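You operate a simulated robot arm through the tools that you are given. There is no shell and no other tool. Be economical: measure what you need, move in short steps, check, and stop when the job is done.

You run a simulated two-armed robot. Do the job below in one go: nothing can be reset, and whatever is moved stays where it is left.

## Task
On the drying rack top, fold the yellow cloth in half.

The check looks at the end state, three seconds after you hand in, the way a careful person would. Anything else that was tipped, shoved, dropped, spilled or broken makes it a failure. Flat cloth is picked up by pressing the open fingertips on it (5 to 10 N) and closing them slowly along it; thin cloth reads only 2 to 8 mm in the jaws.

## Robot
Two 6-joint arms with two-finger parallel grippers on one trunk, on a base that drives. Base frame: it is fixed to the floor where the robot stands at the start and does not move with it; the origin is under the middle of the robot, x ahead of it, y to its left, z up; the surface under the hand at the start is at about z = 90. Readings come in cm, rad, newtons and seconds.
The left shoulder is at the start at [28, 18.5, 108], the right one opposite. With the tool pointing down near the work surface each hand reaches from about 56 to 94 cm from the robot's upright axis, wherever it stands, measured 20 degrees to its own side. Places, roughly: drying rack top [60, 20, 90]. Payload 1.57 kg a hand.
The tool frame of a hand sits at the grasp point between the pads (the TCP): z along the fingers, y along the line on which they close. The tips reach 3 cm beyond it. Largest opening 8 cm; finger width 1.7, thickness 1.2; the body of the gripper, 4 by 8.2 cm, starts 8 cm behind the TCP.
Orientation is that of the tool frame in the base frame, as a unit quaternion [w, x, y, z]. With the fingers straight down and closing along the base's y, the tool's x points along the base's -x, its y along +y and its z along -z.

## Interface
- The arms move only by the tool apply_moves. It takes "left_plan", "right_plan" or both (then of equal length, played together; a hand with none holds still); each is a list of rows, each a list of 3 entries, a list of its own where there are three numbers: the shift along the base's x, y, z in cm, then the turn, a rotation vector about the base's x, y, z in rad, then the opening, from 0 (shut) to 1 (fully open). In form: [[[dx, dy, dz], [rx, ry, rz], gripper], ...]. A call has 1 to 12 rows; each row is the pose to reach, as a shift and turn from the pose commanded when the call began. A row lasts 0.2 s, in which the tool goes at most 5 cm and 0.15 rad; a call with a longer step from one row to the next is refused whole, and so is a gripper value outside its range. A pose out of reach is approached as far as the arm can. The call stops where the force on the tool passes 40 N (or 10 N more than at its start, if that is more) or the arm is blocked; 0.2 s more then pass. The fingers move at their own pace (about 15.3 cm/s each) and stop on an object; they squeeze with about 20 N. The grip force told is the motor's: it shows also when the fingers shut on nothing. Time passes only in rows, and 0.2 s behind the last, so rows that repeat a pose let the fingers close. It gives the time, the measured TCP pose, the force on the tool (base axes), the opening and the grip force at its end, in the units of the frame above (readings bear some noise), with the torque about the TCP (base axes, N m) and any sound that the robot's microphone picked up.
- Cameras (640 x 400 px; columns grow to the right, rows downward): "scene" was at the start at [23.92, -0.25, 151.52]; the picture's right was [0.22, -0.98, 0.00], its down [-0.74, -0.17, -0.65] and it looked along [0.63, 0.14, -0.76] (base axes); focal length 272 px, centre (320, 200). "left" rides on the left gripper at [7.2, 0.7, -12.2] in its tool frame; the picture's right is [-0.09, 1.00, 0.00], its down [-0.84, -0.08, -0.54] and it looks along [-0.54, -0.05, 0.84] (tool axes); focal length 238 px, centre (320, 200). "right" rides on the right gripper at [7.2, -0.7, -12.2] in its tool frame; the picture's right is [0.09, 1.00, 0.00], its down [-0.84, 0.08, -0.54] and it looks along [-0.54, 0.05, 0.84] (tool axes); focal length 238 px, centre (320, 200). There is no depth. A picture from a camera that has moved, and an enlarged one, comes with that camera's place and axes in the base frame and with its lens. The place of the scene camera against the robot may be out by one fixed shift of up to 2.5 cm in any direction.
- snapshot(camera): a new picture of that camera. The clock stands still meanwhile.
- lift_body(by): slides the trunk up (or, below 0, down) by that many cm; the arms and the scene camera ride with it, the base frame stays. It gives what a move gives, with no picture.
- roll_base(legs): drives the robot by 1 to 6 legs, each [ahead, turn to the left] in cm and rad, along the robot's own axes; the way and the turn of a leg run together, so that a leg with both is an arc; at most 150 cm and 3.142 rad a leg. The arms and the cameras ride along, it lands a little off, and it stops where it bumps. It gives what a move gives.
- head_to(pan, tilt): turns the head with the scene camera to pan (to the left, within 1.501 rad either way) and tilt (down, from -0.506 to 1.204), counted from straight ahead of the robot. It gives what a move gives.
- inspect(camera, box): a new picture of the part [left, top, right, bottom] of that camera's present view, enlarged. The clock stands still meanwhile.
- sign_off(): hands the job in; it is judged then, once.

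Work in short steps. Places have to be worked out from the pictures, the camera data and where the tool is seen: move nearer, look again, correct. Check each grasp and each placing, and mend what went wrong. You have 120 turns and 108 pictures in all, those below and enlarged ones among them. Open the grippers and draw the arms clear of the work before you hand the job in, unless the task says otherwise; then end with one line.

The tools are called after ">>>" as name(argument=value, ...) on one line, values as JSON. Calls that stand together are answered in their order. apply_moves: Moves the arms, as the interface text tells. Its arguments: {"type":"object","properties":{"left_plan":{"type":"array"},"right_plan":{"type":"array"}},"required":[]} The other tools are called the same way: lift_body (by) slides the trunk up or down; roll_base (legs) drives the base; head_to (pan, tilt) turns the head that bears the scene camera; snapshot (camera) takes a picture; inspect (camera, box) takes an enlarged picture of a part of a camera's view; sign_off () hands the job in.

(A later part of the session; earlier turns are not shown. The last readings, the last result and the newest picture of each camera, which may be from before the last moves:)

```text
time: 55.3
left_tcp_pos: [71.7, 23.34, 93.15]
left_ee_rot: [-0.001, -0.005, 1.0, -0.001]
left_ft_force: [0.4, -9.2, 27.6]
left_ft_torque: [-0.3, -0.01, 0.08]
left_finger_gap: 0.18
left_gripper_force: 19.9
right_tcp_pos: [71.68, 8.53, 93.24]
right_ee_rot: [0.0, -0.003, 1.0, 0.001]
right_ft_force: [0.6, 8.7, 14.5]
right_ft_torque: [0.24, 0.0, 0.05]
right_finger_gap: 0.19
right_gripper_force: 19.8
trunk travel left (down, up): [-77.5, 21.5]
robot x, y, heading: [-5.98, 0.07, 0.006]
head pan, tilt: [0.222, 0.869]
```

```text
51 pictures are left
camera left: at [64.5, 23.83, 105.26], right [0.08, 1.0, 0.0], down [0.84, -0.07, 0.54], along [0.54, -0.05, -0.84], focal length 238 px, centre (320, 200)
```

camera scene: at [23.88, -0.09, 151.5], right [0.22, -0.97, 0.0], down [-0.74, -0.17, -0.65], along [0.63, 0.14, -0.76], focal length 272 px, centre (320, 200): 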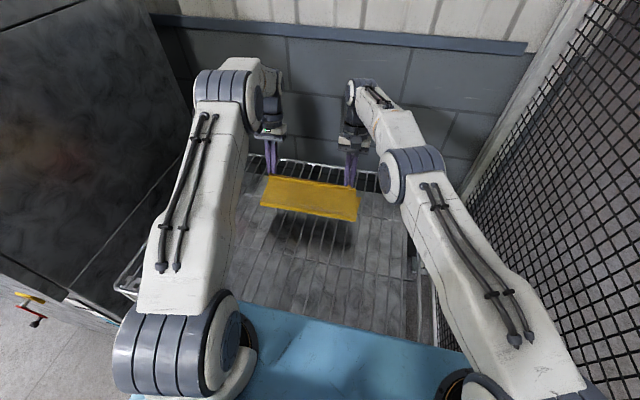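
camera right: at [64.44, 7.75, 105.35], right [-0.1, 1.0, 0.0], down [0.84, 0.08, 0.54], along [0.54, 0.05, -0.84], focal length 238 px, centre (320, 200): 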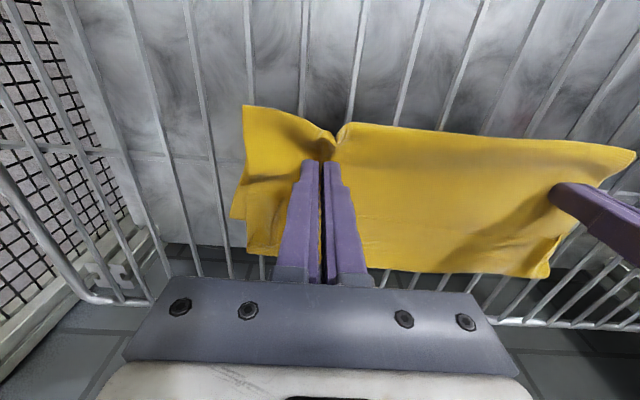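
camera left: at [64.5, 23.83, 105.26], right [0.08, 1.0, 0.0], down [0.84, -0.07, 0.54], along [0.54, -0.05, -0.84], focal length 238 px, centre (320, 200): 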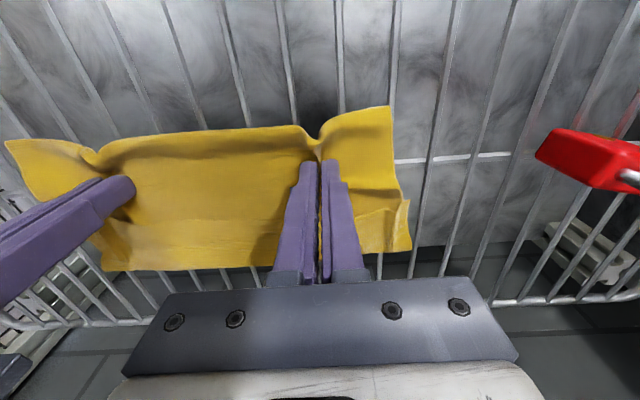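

Both hands now hold the mid-line. I ease the 9 N sideways pull and lift 8 cm, then check.

>>> apply_moves(left_plan=[[[0, -0.3, 0.5], [0, 0, 0], 0], [[0, -0.4, 2], [0, 0, 0], 0], [[0, -0.4, 4], [0, 0, 0], 0], [[0, -0.4, 6], [0, 0, 0], 0], [[0, -0.4, 8], [0, 0, 0], 0], [[0, -0.4, 8], [0, 0, 0], 0]], right_plan=[[[0, 0.3, 0.5], [0, 0, 0], 0], [[0, 0.4, 2], [0, 0, 0], 0], [[0, 0.4, 4], [0, 0, 0], 0], [[0, 0.4, 6], [0, 0, 0], 0], [[0, 0.4, 8], [0, 0, 0], 0], [[0, 0.4, 8], [0, 0, 0], 0]])

>>> snapshot(camera="left")

>>> snapshot(camera="right")

>>> snapshot(camera="scene")

```text
time: 56.7
left_tcp_pos: [71.77, 22.89, 100.82]
left_ee_rot: [-0.003, -0.003, 1.0, -0.001]
left_ft_force: [-0.5, 0.6, 0.1]
left_ft_torque: [0.03, -0.01, 0.0]
left_finger_gap: 0.16
left_gripper_force: 20.1
right_tcp_pos: [71.48, 8.93, 100.9]
right_ee_rot: [0.0, -0.003, 1.0, 0.0]
right_ft_force: [0.0, -0.1, -0.2]
right_ft_torque: [0.02, 0.0, 0.04]
right_finger_gap: 0.18
right_gripper_force: 20.1
trunk travel left (down, up): [-77.5, 21.5]
robot x, y, heading: [-6.02, -0.0, 0.009]
head pan, tilt: [0.222, 0.869]
```

```text
50 pictures are left
camera left: at [64.69, 23.44, 112.98], right [0.08, 1.0, 0.0], down [0.84, -0.07, 0.54], along [0.54, -0.05, -0.84], focal length 238 px, centre (320, 200)
```

left: 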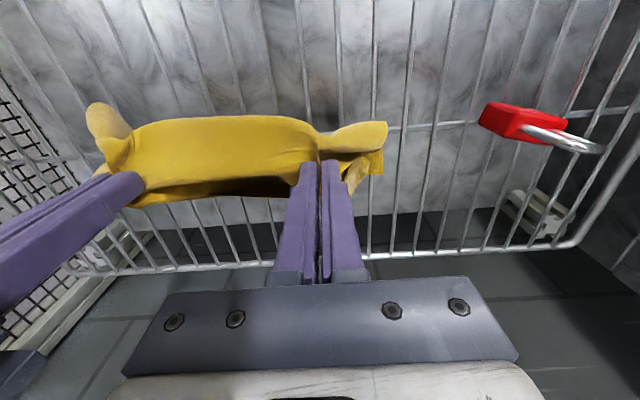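

```text
49 pictures are left
camera right: at [64.25, 8.2, 113.12], right [-0.1, 1.0, 0.0], down [0.84, 0.08, 0.54], along [0.54, 0.05, -0.84], focal length 238 px, centre (320, 200)
```

right: 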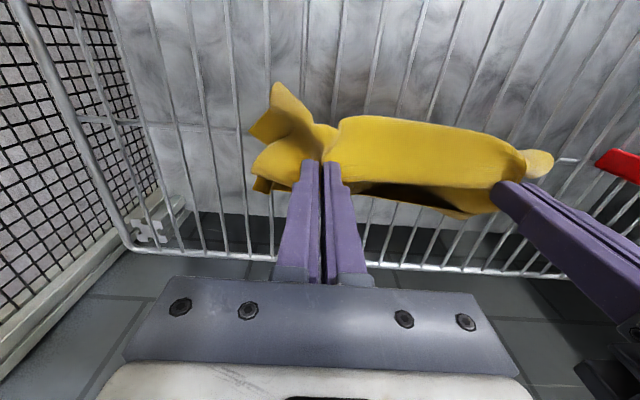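

```text
48 pictures are left
camera scene: at [17.87, -0.13, 151.52], right [0.22, -0.97, 0.0], down [-0.74, -0.17, -0.65], along [0.63, 0.14, -0.76], focal length 272 px, centre (320, 200)
```

scene: 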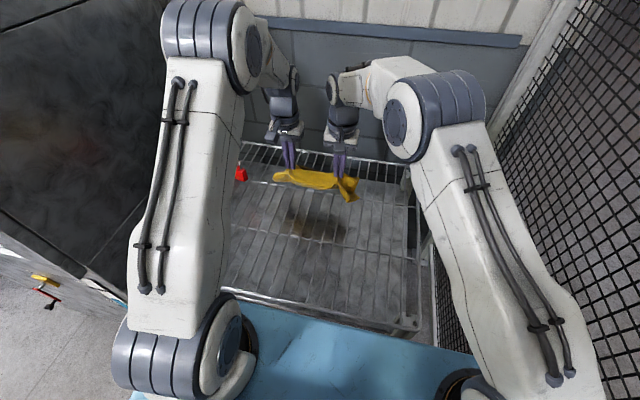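

It's lifting as hoped. I raise another 11 cm so both halves hang free.

>>> apply_moves(left_plan=[[[0, 0, 2], [0, 0, 0], 0], [[0, 0, 4], [0, 0, 0], 0], [[0, 0, 6], [0, 0, 0], 0], [[0, 0, 8], [0, 0, 0], 0], [[0, 0.1, 10], [0, 0, 0], 0], [[0, 0.2, 11], [0, 0, 0], 0], [[0, 0.2, 11], [0, 0, 0], 0], [[0, 0.2, 11], [0, 0, 0], 0], [[0, 0.2, 11], [0, 0, 0], 0]], right_plan=[[[0, 0, 2], [0, 0, 0], 0], [[0, 0, 4], [0, 0, 0], 0], [[0, 0, 6], [0, 0, 0], 0], [[0, 0, 8], [0, 0, 0], 0], [[0, -0.1, 10], [0, 0, 0], 0], [[0, -0.2, 11], [0, 0, 0], 0], [[0, -0.2, 11], [0, 0, 0], 0], [[0, -0.2, 11], [0, 0, 0], 0], [[0, -0.2, 11], [0, 0, 0], 0]])

>>> inspect(camera="scene", box=[220, 110, 420, 260])

>>> snapshot(camera="left")

>>> snapshot(camera="right")

```text
time: 58.7
left_tcp_pos: [71.99, 23.14, 111.78]
left_ee_rot: [-0.004, -0.005, 1.0, -0.001]
left_ft_force: [-0.1, -0.6, 0.1]
left_ft_torque: [-0.05, -0.01, 0.0]
left_finger_gap: 0.18
left_gripper_force: 20.2
right_tcp_pos: [71.61, 8.67, 111.98]
right_ee_rot: [0.0, -0.004, 1.0, 0.001]
right_ft_force: [0.3, 0.9, -0.4]
right_ft_torque: [0.06, 0.01, 0.03]
right_finger_gap: 0.18
right_gripper_force: 20.6
trunk travel left (down, up): [-77.5, 21.5]
robot x, y, heading: [-6.31, 0.09, 0.005]
head pan, tilt: [0.222, 0.869]
```

```text
2.67 times, centred on (320, 185) of scene
camera zoom: at [17.89, -0.12, 151.52], right [0.22, -0.97, 0.0], down [-0.74, -0.17, -0.65], along [0.63, 0.14, -0.76], focal length 726 px, centre (320, 240)
```

zoom: 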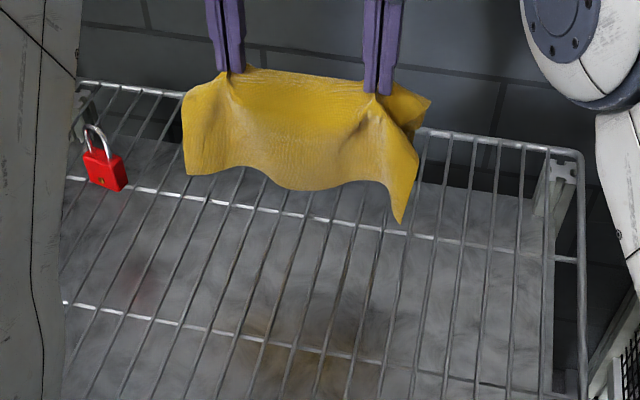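

```text
46 pictures are left
camera left: at [64.78, 23.63, 123.97], right [0.08, 1.0, 0.0], down [0.84, -0.07, 0.54], along [0.54, -0.05, -0.84], focal length 238 px, centre (320, 200)
```

left: 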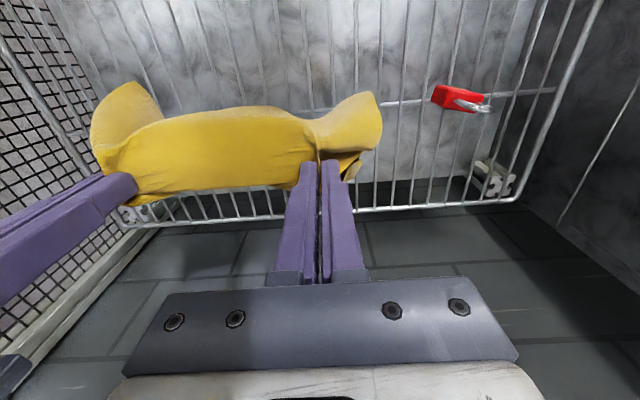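

```text
45 pictures are left
camera right: at [64.31, 7.99, 124.25], right [-0.1, 1.0, 0.0], down [0.84, 0.08, 0.54], along [0.54, 0.05, -0.84], focal length 238 px, centre (320, 200)
```

right: 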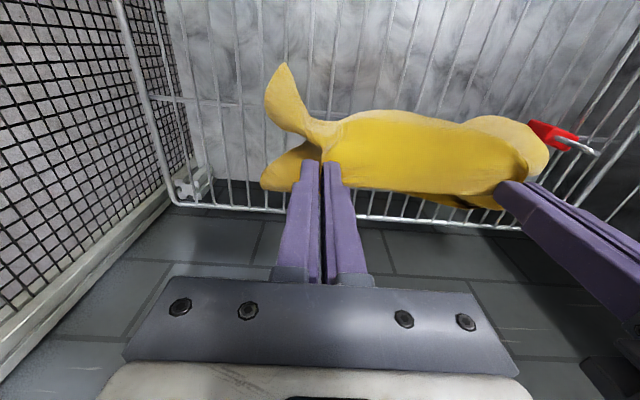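

The cloth hangs like a towel over the mid-line. I give it two quick shakes to unroll the hem, then start lowering until the edges touch.

>>> apply_moves(left_plan=[[[0, 0.1, 4], [0, 0, 0], 0], [[0, 0.2, 0], [0, 0, 0], 0], [[0, 0.2, 4], [0, 0, 0], 0], [[0, 0.2, 0], [0, 0, 0], 0], [[0, 0.2, 0], [0, 0, 0], 0], [[0, 0.2, 0], [0, 0, 0], 0], [[0, 0.2, 0], [0, 0, 0], 0], [[0, 0.2, 0], [0, 0, 0], 0]], right_plan=[[[0, -0.1, 4], [0, 0, 0], 0], [[0, -0.2, 0], [0, 0, 0], 0], [[0, -0.2, 4], [0, 0, 0], 0], [[0, -0.2, 0], [0, 0, 0], 0], [[0, -0.2, 0], [0, 0, 0], 0], [[0, -0.2, 0], [0, 0, 0], 0], [[0, -0.2, 0], [0, 0, 0], 0], [[0, -0.2, 0], [0, 0, 0], 0]])

>>> inspect(camera="scene", box=[220, 110, 420, 260])

>>> inspect(camera="right", box=[240, 50, 400, 210])

```text
time: 60.5
left_tcp_pos: [71.67, 23.51, 111.9]
left_ee_rot: [-0.003, -0.006, 1.0, -0.002]
left_ft_force: [0.5, -7.5, -1.0]
left_ft_torque: [-0.22, 0.05, 0.04]
left_finger_gap: 0.2
left_gripper_force: 20.3
right_tcp_pos: [71.92, 8.77, 112.25]
right_ee_rot: [-0.001, -0.002, 1.0, 0.0]
right_ft_force: [-1.2, 7.6, -0.5]
right_ft_torque: [0.23, 0.06, 0.03]
right_finger_gap: 0.18
right_gripper_force: 20.1
trunk travel left (down, up): [-77.5, 21.5]
robot x, y, heading: [-6.17, 0.09, 0.007]
head pan, tilt: [0.222, 0.869]
```

```text
2.67 times, centred on (320, 185) of scene
camera zoom: at [17.89, -0.12, 151.52], right [0.22, -0.97, 0.0], down [-0.74, -0.17, -0.65], along [0.63, 0.14, -0.76], focal length 726 px, centre (320, 240)
```

zoom: 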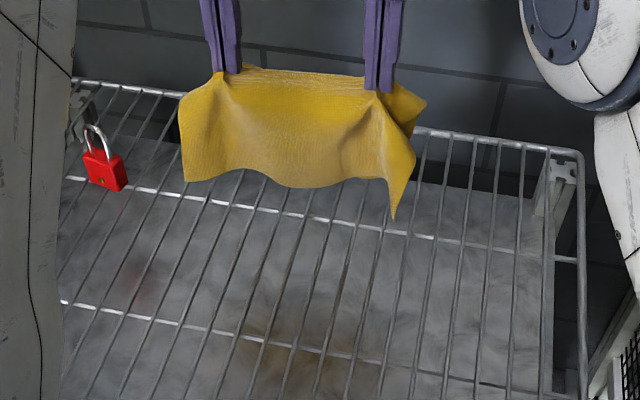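

```text
2.50 times, centred on (320, 130) of right
camera zoom: at [64.5, 7.96, 124.42], right [-0.1, 1.0, 0.0], down [0.84, 0.08, 0.54], along [0.54, 0.05, -0.84], focal length 596 px, centre (320, 375)
```

zoom: 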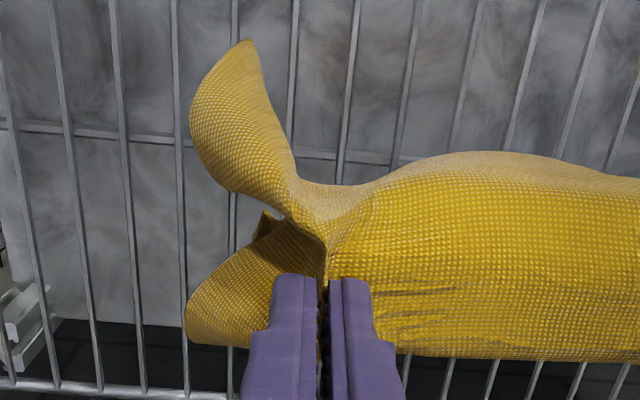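

The tension reads 7.5 N, so I relax it. I then sweep the hands toward the robot while lowering, so the hanging edges land first and trail toward +x.

>>> apply_moves(left_plan=[[[0, -0.2, -2], [0, 0, 0], 0], [[-0.5, -0.2, -3.8], [0, 0, 0], 0], [[-2.5, -0.2, -4.6], [0, 0, 0], 0], [[-4.8, -0.2, -5.6], [0, 0, 0], 0], [[-7, -0.2, -6.8], [0, 0, 0], 0], [[-9, -0.2, -8.2], [0, 0, 0], 0], [[-9, -0.2, -8.2], [0, 0, 0], 0]], right_plan=[[[0, 0.2, -2], [0, 0, 0], 0], [[-0.5, 0.2, -3.8], [0, 0, 0], 0], [[-2.5, 0.2, -4.6], [0, 0, 0], 0], [[-4.8, 0.2, -5.6], [0, 0, 0], 0], [[-7, 0.2, -6.8], [0, 0, 0], 0], [[-9, 0.2, -8.2], [0, 0, 0], 0], [[-9, 0.2, -8.2], [0, 0, 0], 0]])

>>> inspect(camera="scene", box=[220, 110, 420, 260])

>>> snapshot(camera="left")

>>> snapshot(camera="right")

```text
time: 62.1
left_tcp_pos: [62.87, 23.21, 103.49]
left_ee_rot: [-0.002, -0.005, 1.0, -0.002]
left_ft_force: [-0.1, -3.0, 0.0]
left_ft_torque: [-0.04, -0.02, 0.0]
left_finger_gap: 0.17
left_gripper_force: 19.3
right_tcp_pos: [62.75, 8.59, 103.95]
right_ee_rot: [0.0, -0.002, 1.0, 0.001]
right_ft_force: [-0.8, 3.6, -0.6]
right_ft_torque: [0.08, 0.01, 0.05]
right_finger_gap: 0.18
right_gripper_force: 19.5
trunk travel left (down, up): [-77.5, 21.5]
robot x, y, heading: [-5.94, -0.12, 0.007]
head pan, tilt: [0.222, 0.869]
```

```text
2.67 times, centred on (320, 185) of scene
camera zoom: at [17.88, -0.12, 151.52], right [0.22, -0.97, 0.0], down [-0.74, -0.17, -0.65], along [0.63, 0.14, -0.76], focal length 726 px, centre (320, 240)
```

zoom: 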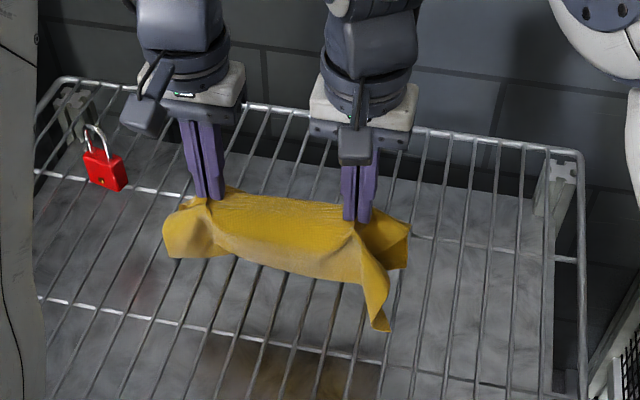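

```text
41 pictures are left
camera left: at [55.76, 23.69, 115.62], right [0.08, 1.0, 0.0], down [0.84, -0.07, 0.54], along [0.54, -0.05, -0.84], focal length 238 px, centre (320, 200)
```

left: 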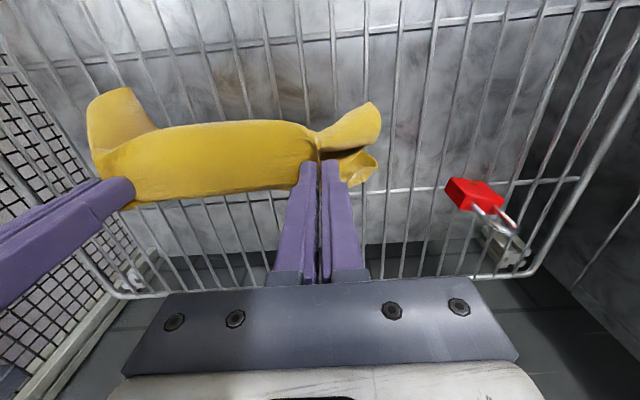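

```text
40 pictures are left
camera right: at [55.52, 7.92, 116.12], right [-0.1, 1.0, 0.0], down [0.84, 0.08, 0.54], along [0.54, 0.05, -0.84], focal length 238 px, centre (320, 200)
```

right: 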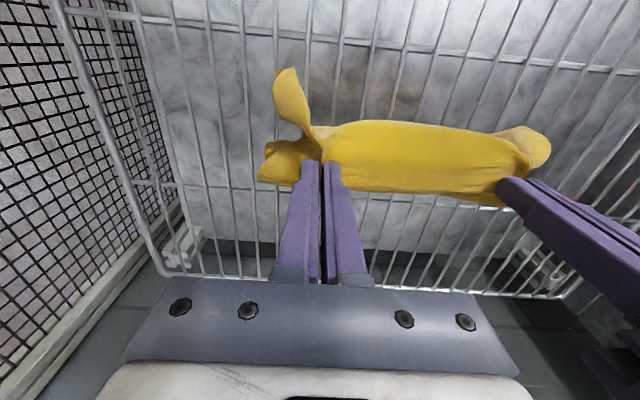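

The halves splay like a tent, with the front half leading. I lift off, go back to x≈75, and lower until the edges barely touch. Then I drag toward the robot so both halves trail to the same side.

>>> apply_moves(left_plan=[[[0, 0, 3], [0, 0, 0], 0], [[0, 0, 6], [0, 0, 0], 0], [[2, 0, 9], [0, 0, 0], 0], [[5, 0, 9.5], [0, 0, 0], 0], [[8, 0, 9.5], [0, 0, 0], 0], [[11, 0, 9.5], [0, 0, 0], 0], [[12, 0, 9.5], [0, 0, 0], 0], [[12, 0, 9.5], [0, 0, 0], 0], [[12, 0, 9.5], [0, 0, 0], 0]], right_plan=[[[0, 0, 3], [0, 0, 0], 0], [[0, 0, 6], [0, 0, 0], 0], [[2, 0, 9], [0, 0, 0], 0], [[5, 0, 9.5], [0, 0, 0], 0], [[8, 0, 9.5], [0, 0, 0], 0], [[11, 0, 9.5], [0, 0, 0], 0], [[12, 0, 9.5], [0, 0, 0], 0], [[12, 0, 9.5], [0, 0, 0], 0], [[12, 0, 9.5], [0, 0, 0], 0]])

>>> apply_moves(left_plan=[[[0, 0, -2], [0, 0, 0], 0], [[0, 0, -4], [0, 0, 0], 0], [[0, 0, -6], [0, 0, 0], 0], [[-1, 0, -7], [0, 0, 0], 0], [[-3, 0, -7.2], [0, 0, 0], 0], [[-5, 0, -7.4], [0, 0, 0], 0], [[-7, 0, -7.6], [0, 0, 0], 0], [[-9, 0, -7.8], [0, 0, 0], 0], [[-9, 0, -7.8], [0, 0, 0], 0]], right_plan=[[[0, 0, -2], [0, 0, 0], 0], [[0, 0, -4], [0, 0, 0], 0], [[0, 0, -6], [0, 0, 0], 0], [[-1, 0, -7], [0, 0, 0], 0], [[-3, 0, -7.2], [0, 0, 0], 0], [[-5, 0, -7.4], [0, 0, 0], 0], [[-7, 0, -7.6], [0, 0, 0], 0], [[-9, 0, -7.8], [0, 0, 0], 0], [[-9, 0, -7.8], [0, 0, 0], 0]])

>>> inspect(camera="scene", box=[220, 110, 420, 260])

```text
time: 64.1
left_tcp_pos: [74.82, 23.16, 113.2]
left_ee_rot: [-0.002, -0.005, 1.0, -0.001]
left_ft_force: [-0.7, -1.9, 1.0]
left_ft_torque: [-0.06, 0.01, -0.02]
left_finger_gap: 0.15
left_gripper_force: 20.0
right_tcp_pos: [74.69, 8.65, 113.4]
right_ee_rot: [0.0, -0.003, 1.0, 0.0]
right_ft_force: [0.3, 0.4, -0.7]
right_ft_torque: [0.01, 0.03, 0.01]
right_finger_gap: 0.16
right_gripper_force: 19.7
trunk travel left (down, up): [-77.5, 21.5]
robot x, y, heading: [-5.7, 0.2, 0.0]
head pan, tilt: [0.222, 0.869]
```

```text
time: 66.1
left_tcp_pos: [65.77, 23.19, 105.28]
left_ee_rot: [-0.003, -0.005, 1.0, -0.002]
left_ft_force: [0.1, -3.4, -0.3]
left_ft_torque: [-0.11, -0.02, 0.04]
left_finger_gap: 0.15
left_gripper_force: 19.8
right_tcp_pos: [65.46, 8.6, 105.51]
right_ee_rot: [0.0, -0.003, 1.0, 0.001]
right_ft_force: [-0.6, 3.4, 0.0]
right_ft_torque: [0.09, -0.02, 0.08]
right_finger_gap: 0.16
right_gripper_force: 19.8
trunk travel left (down, up): [-77.5, 21.5]
robot x, y, heading: [-5.73, 0.49, 0.009]
head pan, tilt: [0.222, 0.869]
```

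```text
2.67 times, centred on (320, 185) of scene
camera zoom: at [17.86, -0.13, 151.53], right [0.22, -0.97, 0.0], down [-0.74, -0.17, -0.65], along [0.63, 0.14, -0.76], focal length 726 px, centre (320, 240)
```

zoom: 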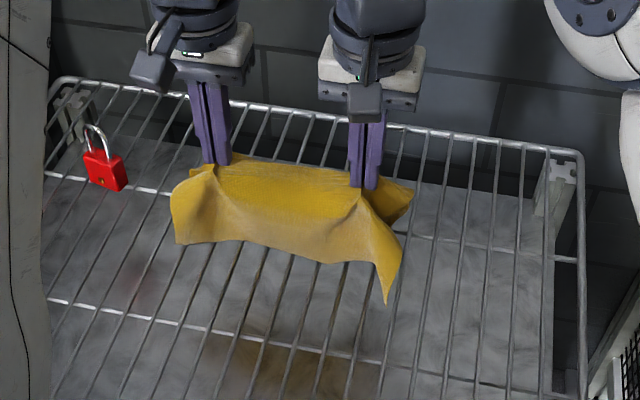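

The cloth is stiff enough to tent, so a light drag doesn't turn it. I'll set it down firmly at x≈75 so the front half's edge is anchored, then swing the mid-line over that edge.

>>> apply_moves(left_plan=[[[1, 0, 3], [0, 0, 0], 0], [[4, 0, 5], [0, 0, 0], 0], [[7, 0, 6], [0, 0, 0], 0], [[9.2, 0, 6], [0, 0, 0], 0], [[9.2, 0, 6], [0, 0, 0], 0], [[9.2, 0, 3.5], [0, 0, 0], 0], [[9.2, 0, 1], [0, 0, 0], 0], [[9.2, 0, -1.5], [0, 0, 0], 0], [[9.2, 0, -3.2], [0, 0, 0], 0], [[9.2, 0, -3.2], [0, 0, 0], 0]], right_plan=[[[1, 0, 3], [0, 0, 0], 0], [[4, 0, 5], [0, 0, 0], 0], [[7, 0, 6], [0, 0, 0], 0], [[9.2, 0, 6], [0, 0, 0], 0], [[9.2, 0, 6], [0, 0, 0], 0], [[9.2, 0, 3.5], [0, 0, 0], 0], [[9.2, 0, 1], [0, 0, 0], 0], [[9.2, 0, -1.5], [0, 0, 0], 0], [[9.2, 0, -3.2], [0, 0, 0], 0], [[9.2, 0, -3.2], [0, 0, 0], 0]])

>>> inspect(camera="scene", box=[220, 110, 420, 260])

```text
time: 68.3
left_tcp_pos: [74.81, 23.33, 102.11]
left_ee_rot: [-0.002, -0.006, 1.0, -0.002]
left_ft_force: [0.0, -5.8, 0.9]
left_ft_torque: [-0.18, 0.0, 0.01]
left_finger_gap: 0.16
left_gripper_force: 20.3
right_tcp_pos: [75.13, 8.59, 102.48]
right_ee_rot: [0.0, -0.003, 1.0, 0.001]
right_ft_force: [-0.7, 5.7, 0.1]
right_ft_torque: [0.16, 0.01, 0.04]
right_finger_gap: 0.15
right_gripper_force: 19.9
trunk travel left (down, up): [-77.5, 21.5]
robot x, y, heading: [-6.1, -0.28, 0.002]
head pan, tilt: [0.222, 0.869]
```

```text
2.67 times, centred on (320, 185) of scene
camera zoom: at [17.91, -0.12, 151.52], right [0.22, -0.97, 0.0], down [-0.74, -0.17, -0.65], along [0.63, 0.14, -0.76], focal length 726 px, centre (320, 240)
```

zoom: 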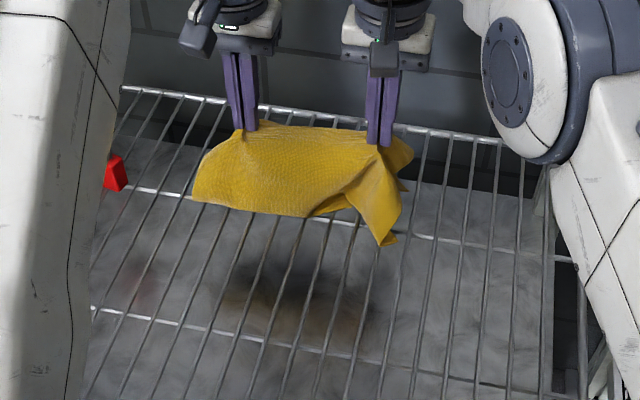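

The front edge is down at x≈69.5 with the mid-line at x≈75. I swing the mid-line over it and check halfway.

>>> apply_moves(left_plan=[[[-1, 0, 1], [0, 0, 0], 0], [[-2, 0, 2], [0, 0, 0], 0], [[-3.5, 0, 3], [0, 0, 0], 0], [[-5, 0, 4], [0, 0, 0], 0], [[-6.5, 0, 4.3], [0, 0, 0], 0], [[-8, 0, 4.3], [0, 0, 0], 0], [[-9.5, 0, 4], [0, 0, 0], 0], [[-11, 0, 3.4], [0, 0, 0], 0], [[-12.5, 0, 2.5], [0, 0, 0], 0], [[-14, 0, 1.3], [0, 0, 0], 0]], right_plan=[[[-1, 0, 1], [0, 0, 0], 0], [[-2, 0, 2], [0, 0, 0], 0], [[-3.5, 0, 3], [0, 0, 0], 0], [[-5, 0, 4], [0, 0, 0], 0], [[-6.5, 0, 4.3], [0, 0, 0], 0], [[-8, 0, 4.3], [0, 0, 0], 0], [[-9.5, 0, 4], [0, 0, 0], 0], [[-11, 0, 3.4], [0, 0, 0], 0], [[-12.5, 0, 2.5], [0, 0, 0], 0], [[-14, 0, 1.3], [0, 0, 0], 0]])

>>> inspect(camera="scene", box=[220, 110, 420, 260])

>>> snapshot(camera="right")

```text
time: 70.5
left_tcp_pos: [60.82, 23.04, 103.24]
left_ee_rot: [-0.003, -0.006, 1.0, -0.001]
left_ft_force: [-0.3, -1.0, 0.1]
left_ft_torque: [-0.04, 0.0, -0.01]
left_finger_gap: 0.16
left_gripper_force: 20.0
right_tcp_pos: [60.72, 8.76, 103.54]
right_ee_rot: [0.0, -0.002, 1.0, 0.001]
right_ft_force: [0.3, 0.3, -0.1]
right_ft_torque: [0.02, 0.0, 0.01]
right_finger_gap: 0.18
right_gripper_force: 20.0
trunk travel left (down, up): [-77.5, 21.5]
robot x, y, heading: [-5.89, -0.39, 0.005]
head pan, tilt: [0.222, 0.869]
```

```text
2.67 times, centred on (320, 185) of scene
camera zoom: at [17.9, -0.13, 151.52], right [0.22, -0.97, 0.0], down [-0.74, -0.17, -0.65], along [0.63, 0.14, -0.76], focal length 726 px, centre (320, 240)
```

zoom: 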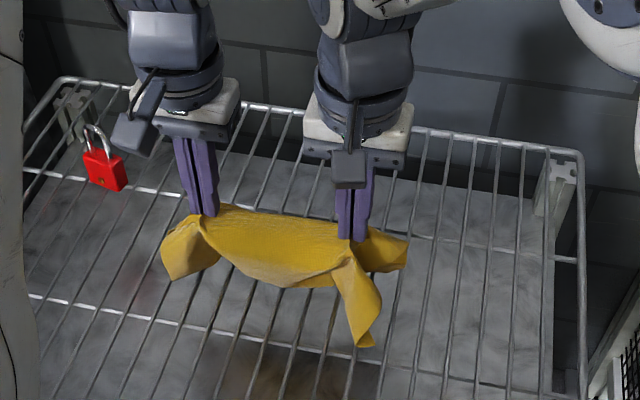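

```text
36 pictures are left
camera right: at [53.44, 7.94, 115.83], right [-0.1, 1.0, 0.0], down [0.84, 0.08, 0.54], along [0.54, 0.05, -0.84], focal length 238 px, centre (320, 200)
```

right: 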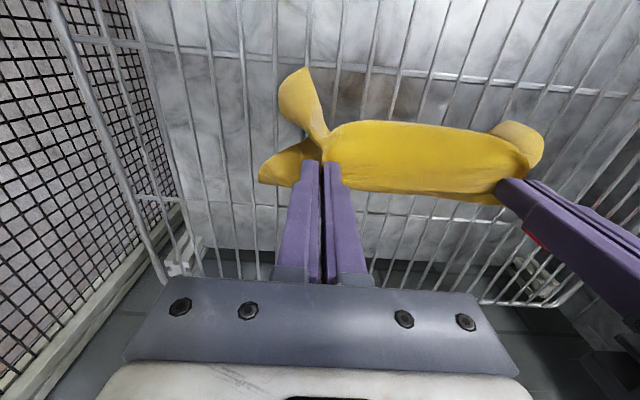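

The halves keep following the hands. Tilting the hands strongly forward will swing both halves to the +x side. I lift, back the base for room, then tilt.

>>> apply_moves(left_plan=[[[0, 0, 3], [0, 0, 0], 0], [[0, 0, 6], [0, 0, 0], 0], [[0, 0, 8], [0, 0, 0], 0], [[0, 0, 8], [0, 0, 0], 0]], right_plan=[[[0, 0, 3], [0, 0, 0], 0], [[0, 0, 6], [0, 0, 0], 0], [[0, 0, 8], [0, 0, 0], 0], [[0, 0, 8], [0, 0, 0], 0]])

>>> roll_base(legs=[[-12, 0]])

>>> apply_moves(left_plan=[[[1.5, 0, 0], [0, -0.1, 0], 0], [[3, 0, 0], [0, -0.2, 0], 0], [[4.5, 0, 0], [0, -0.3, 0], 0], [[6, 0, 0], [0, -0.4, 0], 0], [[7.5, 0, 0], [0, -0.5, 0], 0], [[9, 0, 0], [0, -0.6, 0], 0], [[10.5, 0, 0], [0, -0.7, 0], 0], [[12, 0, 0], [0, -0.8, 0], 0], [[13, 0, 0], [0, -0.9, 0], 0], [[13, 0, 0], [0, -0.9, 0], 0]], right_plan=[[[1.5, 0, 0], [0, -0.1, 0], 0], [[3, 0, 0], [0, -0.2, 0], 0], [[4.5, 0, 0], [0, -0.3, 0], 0], [[6, 0, 0], [0, -0.4, 0], 0], [[7.5, 0, 0], [0, -0.5, 0], 0], [[9, 0, 0], [0, -0.6, 0], 0], [[10.5, 0, 0], [0, -0.7, 0], 0], [[12, 0, 0], [0, -0.8, 0], 0], [[13, 0, 0], [0, -0.9, 0], 0], [[13, 0, 0], [0, -0.9, 0], 0]])

>>> snapshot(camera="scene")

>>> snapshot(camera="right")

```text
time: 71.5
left_tcp_pos: [61.03, 22.98, 111.37]
left_ee_rot: [-0.002, -0.005, 1.0, -0.001]
left_ft_force: [0.2, -1.2, 0.0]
left_ft_torque: [-0.04, -0.04, -0.01]
left_finger_gap: 0.17
left_gripper_force: 20.4
right_tcp_pos: [60.88, 8.62, 111.68]
right_ee_rot: [0.0, -0.003, 1.0, 0.001]
right_ft_force: [-0.4, 1.4, 0.4]
right_ft_torque: [0.05, 0.04, 0.01]
right_finger_gap: 0.2
right_gripper_force: 19.9
trunk travel left (down, up): [-77.5, 21.5]
robot x, y, heading: [-6.0, -0.1, 0.007]
head pan, tilt: [0.222, 0.869]
```

```text
time: 72.8
left_tcp_pos: [48.85, 23.11, 111.33]
left_ee_rot: [-0.003, -0.007, 1.0, -0.001]
left_ft_force: [0.5, -2.6, -0.7]
left_ft_torque: [-0.06, 0.01, 0.02]
left_finger_gap: 0.18
left_gripper_force: 20.1
right_tcp_pos: [49.09, 8.73, 111.64]
right_ee_rot: [0.0, -0.004, 1.0, 0.001]
right_ft_force: [0.1, 1.5, -0.4]
right_ft_torque: [0.07, 0.04, 0.01]
right_finger_gap: 0.16
right_gripper_force: 19.4
trunk travel left (down, up): [-77.5, 21.5]
robot x, y, heading: [-18.14, -0.46, 0.009]
head pan, tilt: [0.222, 0.869]
```

```text
time: 75.0
left_tcp_pos: [61.68, 22.36, 111.22]
left_ee_rot: [0.419, 0.001, 0.908, -0.018]
left_ft_force: [-0.1, -0.2, -0.2]
left_ft_torque: [-0.01, -0.01, 0.01]
left_finger_gap: 0.18
left_gripper_force: 20.0
left hand out of reach, approached as far as the arm can: row 7, 8, 9, 10
right_tcp_pos: [61.99, 8.65, 111.53]
right_ee_rot: [0.435, -0.005, 0.901, 0.0]
right_ft_force: [0.2, 0.6, -0.5]
right_ft_torque: [-0.03, -0.03, 0.03]
right_finger_gap: 0.2
right_gripper_force: 19.3
trunk travel left (down, up): [-77.5, 21.5]
robot x, y, heading: [-17.86, 0.02, 0.006]
head pan, tilt: [0.222, 0.869]
```

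```text
35 pictures are left
camera scene: at [6.0, -0.12, 151.52], right [0.23, -0.97, 0.0], down [-0.74, -0.17, -0.65], along [0.63, 0.15, -0.76], focal length 272 px, centre (320, 200)
```

scene: 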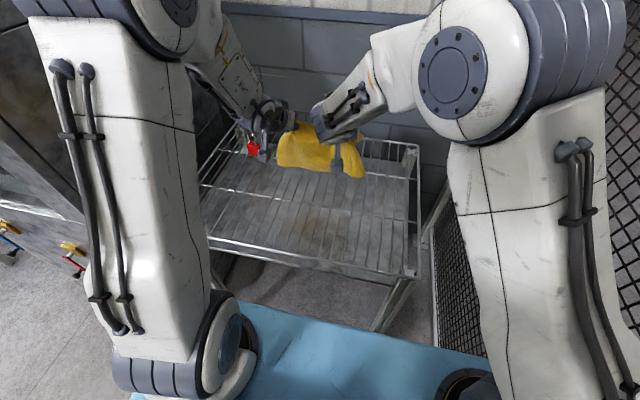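

```text
34 pictures are left
camera right: at [47.92, 7.83, 113.51], right [-0.06, 1.0, -0.08], down [0.1, 0.08, 0.99], along [0.99, 0.06, -0.1], focal length 238 px, centre (320, 200)
```

right: 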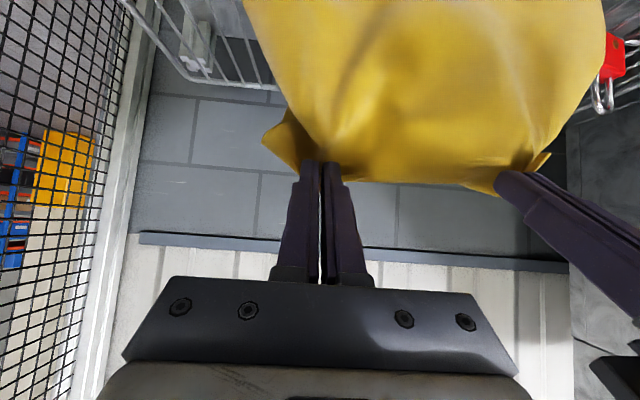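

The front half now hangs near vertical. I move forward 7 cm for room, then lower until the edges touch.

>>> roll_base(legs=[[7, 0]])

>>> apply_moves(left_plan=[[[0, 0, -2], [0, 0, 0], 0], [[0, 0, -4], [0, 0, 0], 0], [[0, 0, -6], [0, 0, 0], 0], [[0, 0, -8], [0, 0, 0], 0], [[-1, 0, -9], [0, 0, 0], 0], [[-2, 0, -9.5], [0, 0, 0], 0], [[-2, 0, -9.5], [0, 0, 0], 0]], right_plan=[[[0, 0, -2], [0, 0, 0], 0], [[0, 0, -4], [0, 0, 0], 0], [[0, 0, -6], [0, 0, 0], 0], [[0, 0, -8], [0, 0, 0], 0], [[-1, 0, -9], [0, 0, 0], 0], [[-2, 0, -9.5], [0, 0, 0], 0], [[-2, 0, -9.5], [0, 0, 0], 0]])

>>> inspect(camera="scene", box=[220, 90, 420, 240])

>>> snapshot(camera="right")

```text
time: 76.0
left_tcp_pos: [68.76, 22.45, 111.22]
left_ee_rot: [0.419, 0.0, 0.908, -0.019]
left_ft_force: [-1.0, -0.1, 0.3]
left_ft_torque: [0.01, -0.01, 0.0]
left_finger_gap: 0.16
left_gripper_force: 19.9
right_tcp_pos: [69.17, 8.48, 111.65]
right_ee_rot: [0.436, -0.002, 0.9, -0.002]
right_ft_force: [-0.5, 0.2, -0.3]
right_ft_torque: [-0.01, -0.03, -0.01]
right_finger_gap: 0.17
right_gripper_force: 20.1
trunk travel left (down, up): [-77.5, 21.5]
robot x, y, heading: [-10.68, -0.21, 0.005]
head pan, tilt: [0.222, 0.869]
```

```text
time: 77.6
left_tcp_pos: [66.76, 22.45, 101.88]
left_ee_rot: [0.418, 0.002, 0.908, -0.022]
left_ft_force: [-0.8, -0.8, -0.5]
left_ft_torque: [0.03, -0.01, -0.01]
left_finger_gap: 0.18
left_gripper_force: 20.4
right_tcp_pos: [67.06, 8.66, 102.18]
right_ee_rot: [0.435, -0.002, 0.9, -0.002]
right_ft_force: [0.1, 0.1, -0.3]
right_ft_torque: [0.01, -0.02, 0.01]
right_finger_gap: 0.17
right_gripper_force: 19.7
trunk travel left (down, up): [-77.5, 21.5]
robot x, y, heading: [-10.8, 0.4, 0.004]
head pan, tilt: [0.222, 0.869]
```

```text
2.67 times, centred on (320, 165) of scene
camera zoom: at [13.07, -0.12, 151.52], right [0.22, -0.97, 0.0], down [-0.74, -0.17, -0.65], along [0.63, 0.15, -0.76], focal length 726 px, centre (320, 293)
```

zoom: 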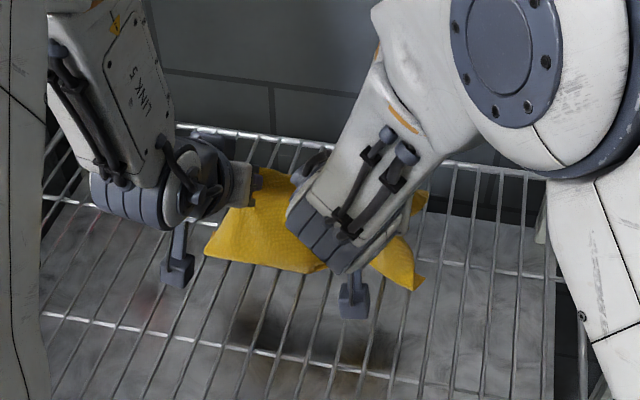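

```text
32 pictures are left
camera right: at [52.89, 7.86, 104.09], right [-0.06, 1.0, -0.08], down [0.1, 0.08, 0.99], along [0.99, 0.05, -0.1], focal length 238 px, centre (320, 200)
```

right: 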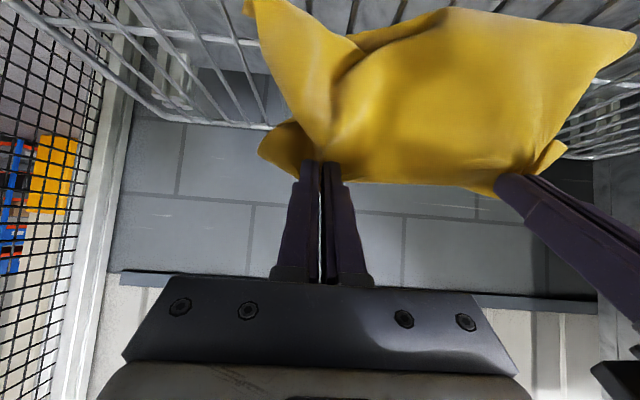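

The front edge rests near x≈66.5 with the pinch at x≈69. With the tilt helping, I swing back over it.

>>> apply_moves(left_plan=[[[-1, 0, 1], [0, 0, 0], 0], [[-2.3, 0, 2], [0, 0, 0], 0], [[-3.8, 0, 2.7], [0, 0, 0], 0], [[-5.3, 0, 3], [0, 0, 0], 0], [[-6.8, 0, 2.9], [0, 0, 0], 0], [[-8.3, 0, 2.5], [0, 0, 0], 0], [[-9.8, 0, 1.8], [0, 0, 0], 0], [[-11.3, 0, 0.8], [0, 0, 0], 0], [[-11.3, 0, 0.8], [0, 0, 0], 0]], right_plan=[[[-1, 0, 1], [0, 0, 0], 0], [[-2.3, 0, 2], [0, 0, 0], 0], [[-3.8, 0, 2.7], [0, 0, 0], 0], [[-5.3, 0, 3], [0, 0, 0], 0], [[-6.8, 0, 2.9], [0, 0, 0], 0], [[-8.3, 0, 2.5], [0, 0, 0], 0], [[-9.8, 0, 1.8], [0, 0, 0], 0], [[-11.3, 0, 0.8], [0, 0, 0], 0], [[-11.3, 0, 0.8], [0, 0, 0], 0]])

>>> snapshot(camera="right")

>>> snapshot(camera="scene")

```text
time: 79.6
left_tcp_pos: [58.52, 22.1, 104.7]
left_ee_rot: [0.417, -0.001, 0.909, -0.025]
left_ft_force: [0.1, 0.4, 0.0]
left_ft_torque: [0.02, -0.01, -0.02]
left_finger_gap: 0.19
left_gripper_force: 19.9
left hand out of reach, approached as far as the arm can: row 6, 7, 8, 9
right_tcp_pos: [55.59, 8.42, 102.79]
right_ee_rot: [0.436, -0.002, 0.9, -0.001]
right_ft_force: [0.4, 0.1, 0.5]
right_ft_torque: [0.02, 0.02, 0.02]
right_finger_gap: 0.15
right_gripper_force: 19.8
trunk travel left (down, up): [-77.5, 21.5]
robot x, y, heading: [-10.8, 0.2, 0.001]
head pan, tilt: [0.222, 0.869]
```

```text
31 pictures are left
camera right: at [41.58, 7.54, 104.8], right [-0.06, 1.0, -0.08], down [0.1, 0.08, 0.99], along [0.99, 0.05, -0.1], focal length 238 px, centre (320, 200)
```

right: 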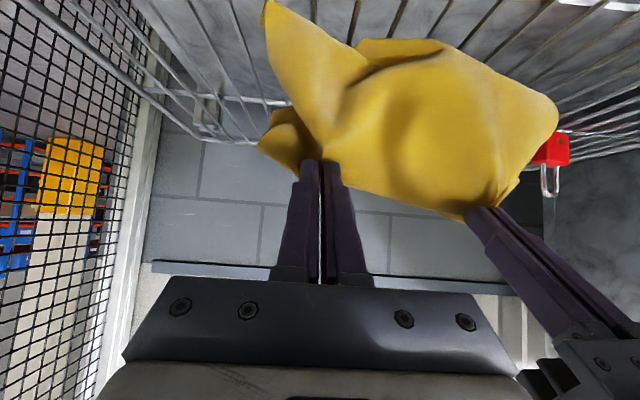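

```text
30 pictures are left
camera scene: at [13.07, -0.12, 151.52], right [0.22, -0.97, 0.0], down [-0.74, -0.17, -0.65], along [0.63, 0.15, -0.76], focal length 272 px, centre (320, 200)
```

scene: 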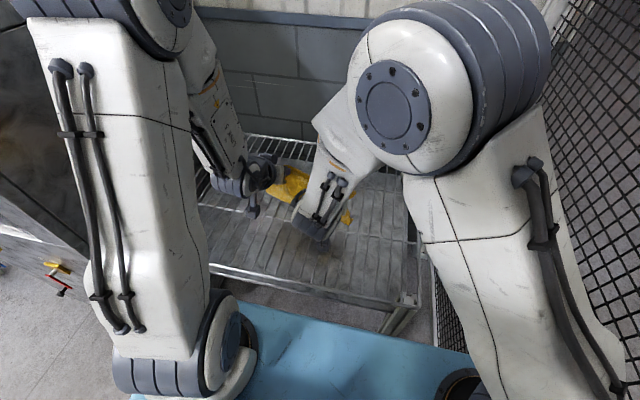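

Friction is too low to turn the halves under. Instead I'll use the tent to reset: straighten the hands over x≈66 and lower straight down, so both halves slide out flat. Then I'll fold again with a better path.

>>> apply_moves(left_plan=[[[1, 0, 2], [0, 0.1, 0], 0], [[2.2, 0, 4], [0, 0.2, 0], 0], [[3.4, 0, 6], [0, 0.3, 0], 0], [[4.6, 0, 7], [0, 0.4, 0], 0], [[5.8, 0, 8], [0, 0.5, 0], 0], [[7, 0, 8], [0, 0.6, 0], 0], [[8.2, 0, 8], [0, 0.7, 0], 0], [[9.4, 0, 8], [0, 0.8, 0], 0], [[10.6, 0, 7], [0, 0.9, 0], 0], [[10.6, 0, 6], [0, 0.9, 0], 0], [[10.6, 0, 6], [0, 0.9, 0], 0]], right_plan=[[[1, 0, 2], [0, 0.1, 0], 0], [[2.2, 0, 4], [0, 0.2, 0], 0], [[3.4, 0, 6], [0, 0.3, 0], 0], [[4.6, 0, 7], [0, 0.4, 0], 0], [[5.8, 0, 8], [0, 0.5, 0], 0], [[7, 0, 8], [0, 0.6, 0], 0], [[8.2, 0, 8], [0, 0.7, 0], 0], [[9.4, 0, 8], [0, 0.8, 0], 0], [[10.6, 0, 7], [0, 0.9, 0], 0], [[10.6, 0, 6], [0, 0.9, 0], 0], [[10.6, 0, 6], [0, 0.9, 0], 0]])

>>> apply_moves(left_plan=[[[0, 0, -1.5], [0, 0, 0], 0], [[0, 0, -3], [0, 0, 0], 0], [[0, 0, -4.5], [0, 0, 0], 0], [[0, 0, -6], [0, 0, 0], 0], [[0, 0, -7.5], [0, 0, 0], 0], [[0, 0, -9], [0, 0, 0], 0], [[0, 0, -10.2], [0, 0, 0], 0], [[0, 0, -11.4], [0, 0, 0], 0], [[0, 0, -12.4], [0, 0, 0], 0], [[0, 0, -12.4], [0, 0, 0], 0]], right_plan=[[[0, 0, -1.5], [0, 0, 0], 0], [[0, 0, -3], [0, 0, 0], 0], [[0, 0, -4.5], [0, 0, 0], 0], [[0, 0, -6], [0, 0, 0], 0], [[0, 0, -7.5], [0, 0, 0], 0], [[0, 0, -9], [0, 0, 0], 0], [[0, 0, -10.2], [0, 0, 0], 0], [[0, 0, -11.4], [0, 0, 0], 0], [[0, 0, -12.4], [0, 0, 0], 0], [[0, 0, -12.4], [0, 0, 0], 0]])

>>> snapshot(camera="scene")

>>> snapshot(camera="left")

```text
time: 82.0
left_tcp_pos: [69.33, 22.29, 110.65]
left_ee_rot: [-0.018, -0.007, 1.0, -0.018]
left_ft_force: [0.3, -0.4, -0.2]
left_ft_torque: [-0.02, 0.0, 0.01]
left_finger_gap: 0.15
left_gripper_force: 20.0
left hand out of reach, approached as far as the arm can: row 2, 3, 4
right_tcp_pos: [66.43, 8.43, 108.97]
right_ee_rot: [-0.002, -0.003, 1.0, 0.0]
right_ft_force: [-0.3, 0.8, -0.6]
right_ft_torque: [0.03, -0.02, 0.02]
right_finger_gap: 0.17
right_gripper_force: 19.6
trunk travel left (down, up): [-77.5, 21.5]
robot x, y, heading: [-10.82, 0.24, 0.008]
head pan, tilt: [0.222, 0.869]
```

```text
time: 84.2
left_tcp_pos: [69.48, 22.24, 98.24]
left_ee_rot: [-0.018, -0.007, 1.0, -0.018]
left_ft_force: [-0.1, 0.1, 0.7]
left_ft_torque: [-0.04, 0.0, -0.01]
left_finger_gap: 0.16
left_gripper_force: 19.8
right_tcp_pos: [66.47, 8.5, 96.47]
right_ee_rot: [0.0, -0.003, 1.0, 0.0]
right_ft_force: [0.2, 0.2, 0.1]
right_ft_torque: [0.0, 0.01, -0.01]
right_finger_gap: 0.17
right_gripper_force: 19.9
trunk travel left (down, up): [-77.5, 21.5]
robot x, y, heading: [-11.18, -0.32, 0.002]
head pan, tilt: [0.222, 0.869]
```

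```text
29 pictures are left
camera scene: at [13.09, -0.12, 151.52], right [0.22, -0.97, 0.0], down [-0.74, -0.17, -0.65], along [0.63, 0.15, -0.76], focal length 272 px, centre (320, 200)
```

scene: 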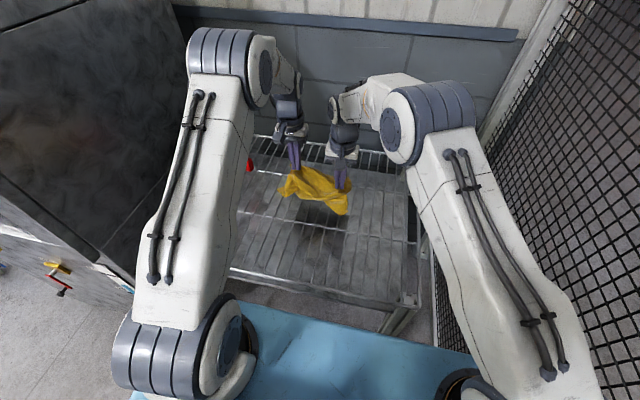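

```text
28 pictures are left
camera left: at [62.74, 23.15, 110.65], right [0.08, 1.0, -0.04], down [0.86, -0.05, 0.51], along [0.51, -0.07, -0.86], focal length 238 px, centre (320, 200)
```

left: 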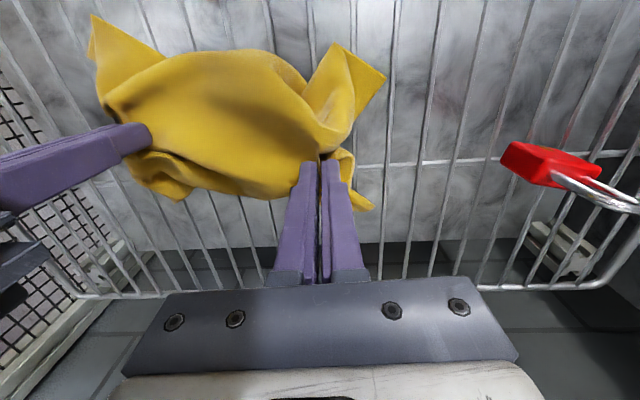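

The left hand ended 3 cm off from the right because of its reach limits. I realign it, stretch the pair back to full spacing and lower to the rack.

>>> apply_moves(left_plan=[[[-0.8, 0.2, -0.5], [0.01, -0.01, 0], 0], [[-1.6, 0.4, -1], [0.02, -0.02, 0], 0], [[-2.4, 0.6, -1.5], [0.036, -0.036, 0], 0], [[-2.9, 0.7, -2], [0.036, -0.036, 0], 0], [[-2.9, 0.7, -2.6], [0.036, -0.036, 0], 0], [[-2.9, 0.7, -3.2], [0.036, -0.036, 0], 0], [[-2.9, 0.7, -3.8], [0.036, -0.036, 0], 0], [[-2.9, 0.7, -3.8], [0.036, -0.036, 0], 0]], right_plan=[[[0, -0.1, 0], [0, 0, 0], 0], [[0, -0.2, 0], [0, 0, 0], 0], [[0, -0.2, 0], [0, 0, 0], 0], [[0, -0.2, -0.3], [0, 0, 0], 0], [[0, -0.2, -0.8], [0, 0, 0], 0], [[0, -0.2, -1.4], [0, 0, 0], 0], [[0, -0.2, -2], [0, 0, 0], 0], [[0, -0.2, -2], [0, 0, 0], 0]])

>>> snapshot(camera="left")

>>> snapshot(camera="right")

```text
time: 86.0
left_tcp_pos: [66.41, 22.73, 94.59]
left_ee_rot: [0.0, -0.008, 1.0, -0.001]
left_ft_force: [0.1, -5.9, 0.3]
left_ft_torque: [-0.17, -0.01, 0.0]
left_finger_gap: 0.15
left_gripper_force: 19.9
right_tcp_pos: [66.45, 8.25, 94.46]
right_ee_rot: [0.0, -0.004, 1.0, 0.0]
right_ft_force: [-1.1, 4.8, 0.6]
right_ft_torque: [0.17, 0.0, 0.02]
right_finger_gap: 0.17
right_gripper_force: 20.3
trunk travel left (down, up): [-77.5, 21.5]
robot x, y, heading: [-10.98, 0.17, 0.003]
head pan, tilt: [0.222, 0.869]
```

```text
27 pictures are left
camera left: at [59.16, 23.31, 106.55], right [0.08, 1.0, 0.0], down [0.84, -0.06, 0.54], along [0.54, -0.04, -0.84], focal length 238 px, centre (320, 200)
```

left: 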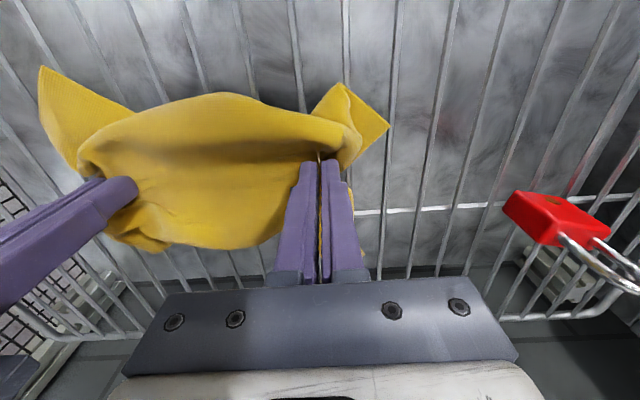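

```text
26 pictures are left
camera right: at [59.17, 7.52, 106.66], right [-0.1, 1.0, 0.0], down [0.84, 0.08, 0.54], along [0.54, 0.05, -0.84], focal length 238 px, centre (320, 200)
```

right: 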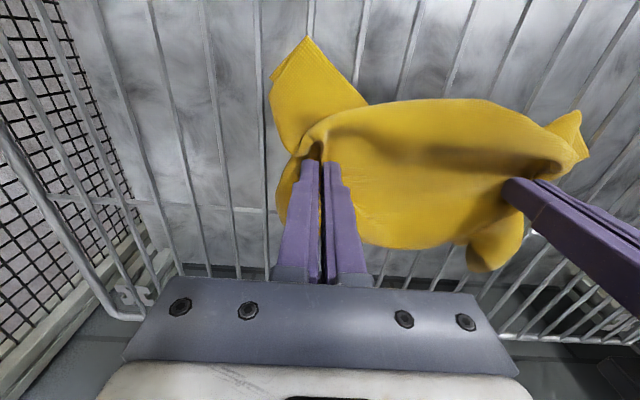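

The cloth is partly bunched beneath the hands. I release gently, rise and look at how it relaxes.

>>> apply_moves(left_plan=[[[0, -0.2, -0.2], [0, 0, 0], 0], [[0, -0.2, -0.4], [0, 0, 0], 0.1], [[0, -0.2, -0.4], [0, 0, 0], 0.25], [[0, -0.2, 0.5], [0, 0, 0], 0.25], [[0, -0.2, 3], [0, 0, 0], 0.25], [[0, -0.2, 7], [0, 0, 0], 0.25], [[-3, 0, 11], [0, 0, 0], 0.25], [[-6, 1, 15], [0, 0, 0], 0.3], [[-6, 1, 15], [0, 0, 0], 0.3]], right_plan=[[[0, 0.2, -0.2], [0, 0, 0], 0], [[0, 0.2, -0.4], [0, 0, 0], 0.1], [[0, 0.2, -0.4], [0, 0, 0], 0.25], [[0, 0.2, 0.5], [0, 0, 0], 0.25], [[0, 0.2, 3], [0, 0, 0], 0.25], [[0, 0.2, 7], [0, 0, 0], 0.25], [[-3, 0, 11], [0, 0, 0], 0.25], [[-6, -1, 15], [0, 0, 0], 0.3], [[-6, -1, 15], [0, 0, 0], 0.3]])

>>> inspect(camera="left", box=[60, 0, 440, 240])

>>> inspect(camera="right", box=[220, 0, 600, 240])

```text
refused: row 8 steps farther than a row can; nothing moved
```

```text
1.67 times, centred on (250, 120) of left
camera zoom: at [59.16, 23.31, 106.55], right [0.08, 1.0, 0.0], down [0.84, -0.06, 0.54], along [0.54, -0.04, -0.84], focal length 397 px, centre (437, 333)
```

zoom: 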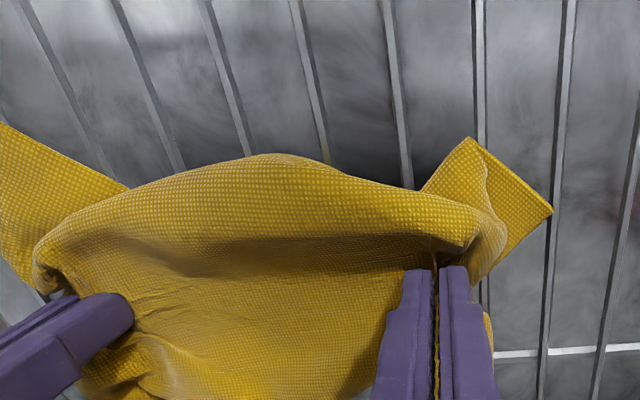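

```text
1.67 times, centred on (410, 120) of right
camera zoom: at [59.17, 7.52, 106.66], right [-0.1, 1.0, 0.0], down [0.84, 0.08, 0.54], along [0.54, 0.05, -0.84], focal length 397 px, centre (170, 333)
```

zoom: 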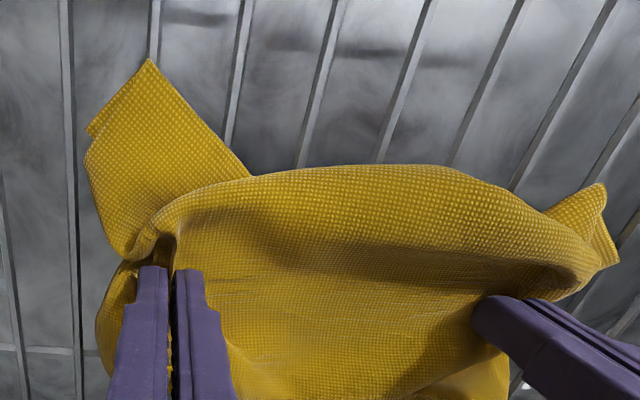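

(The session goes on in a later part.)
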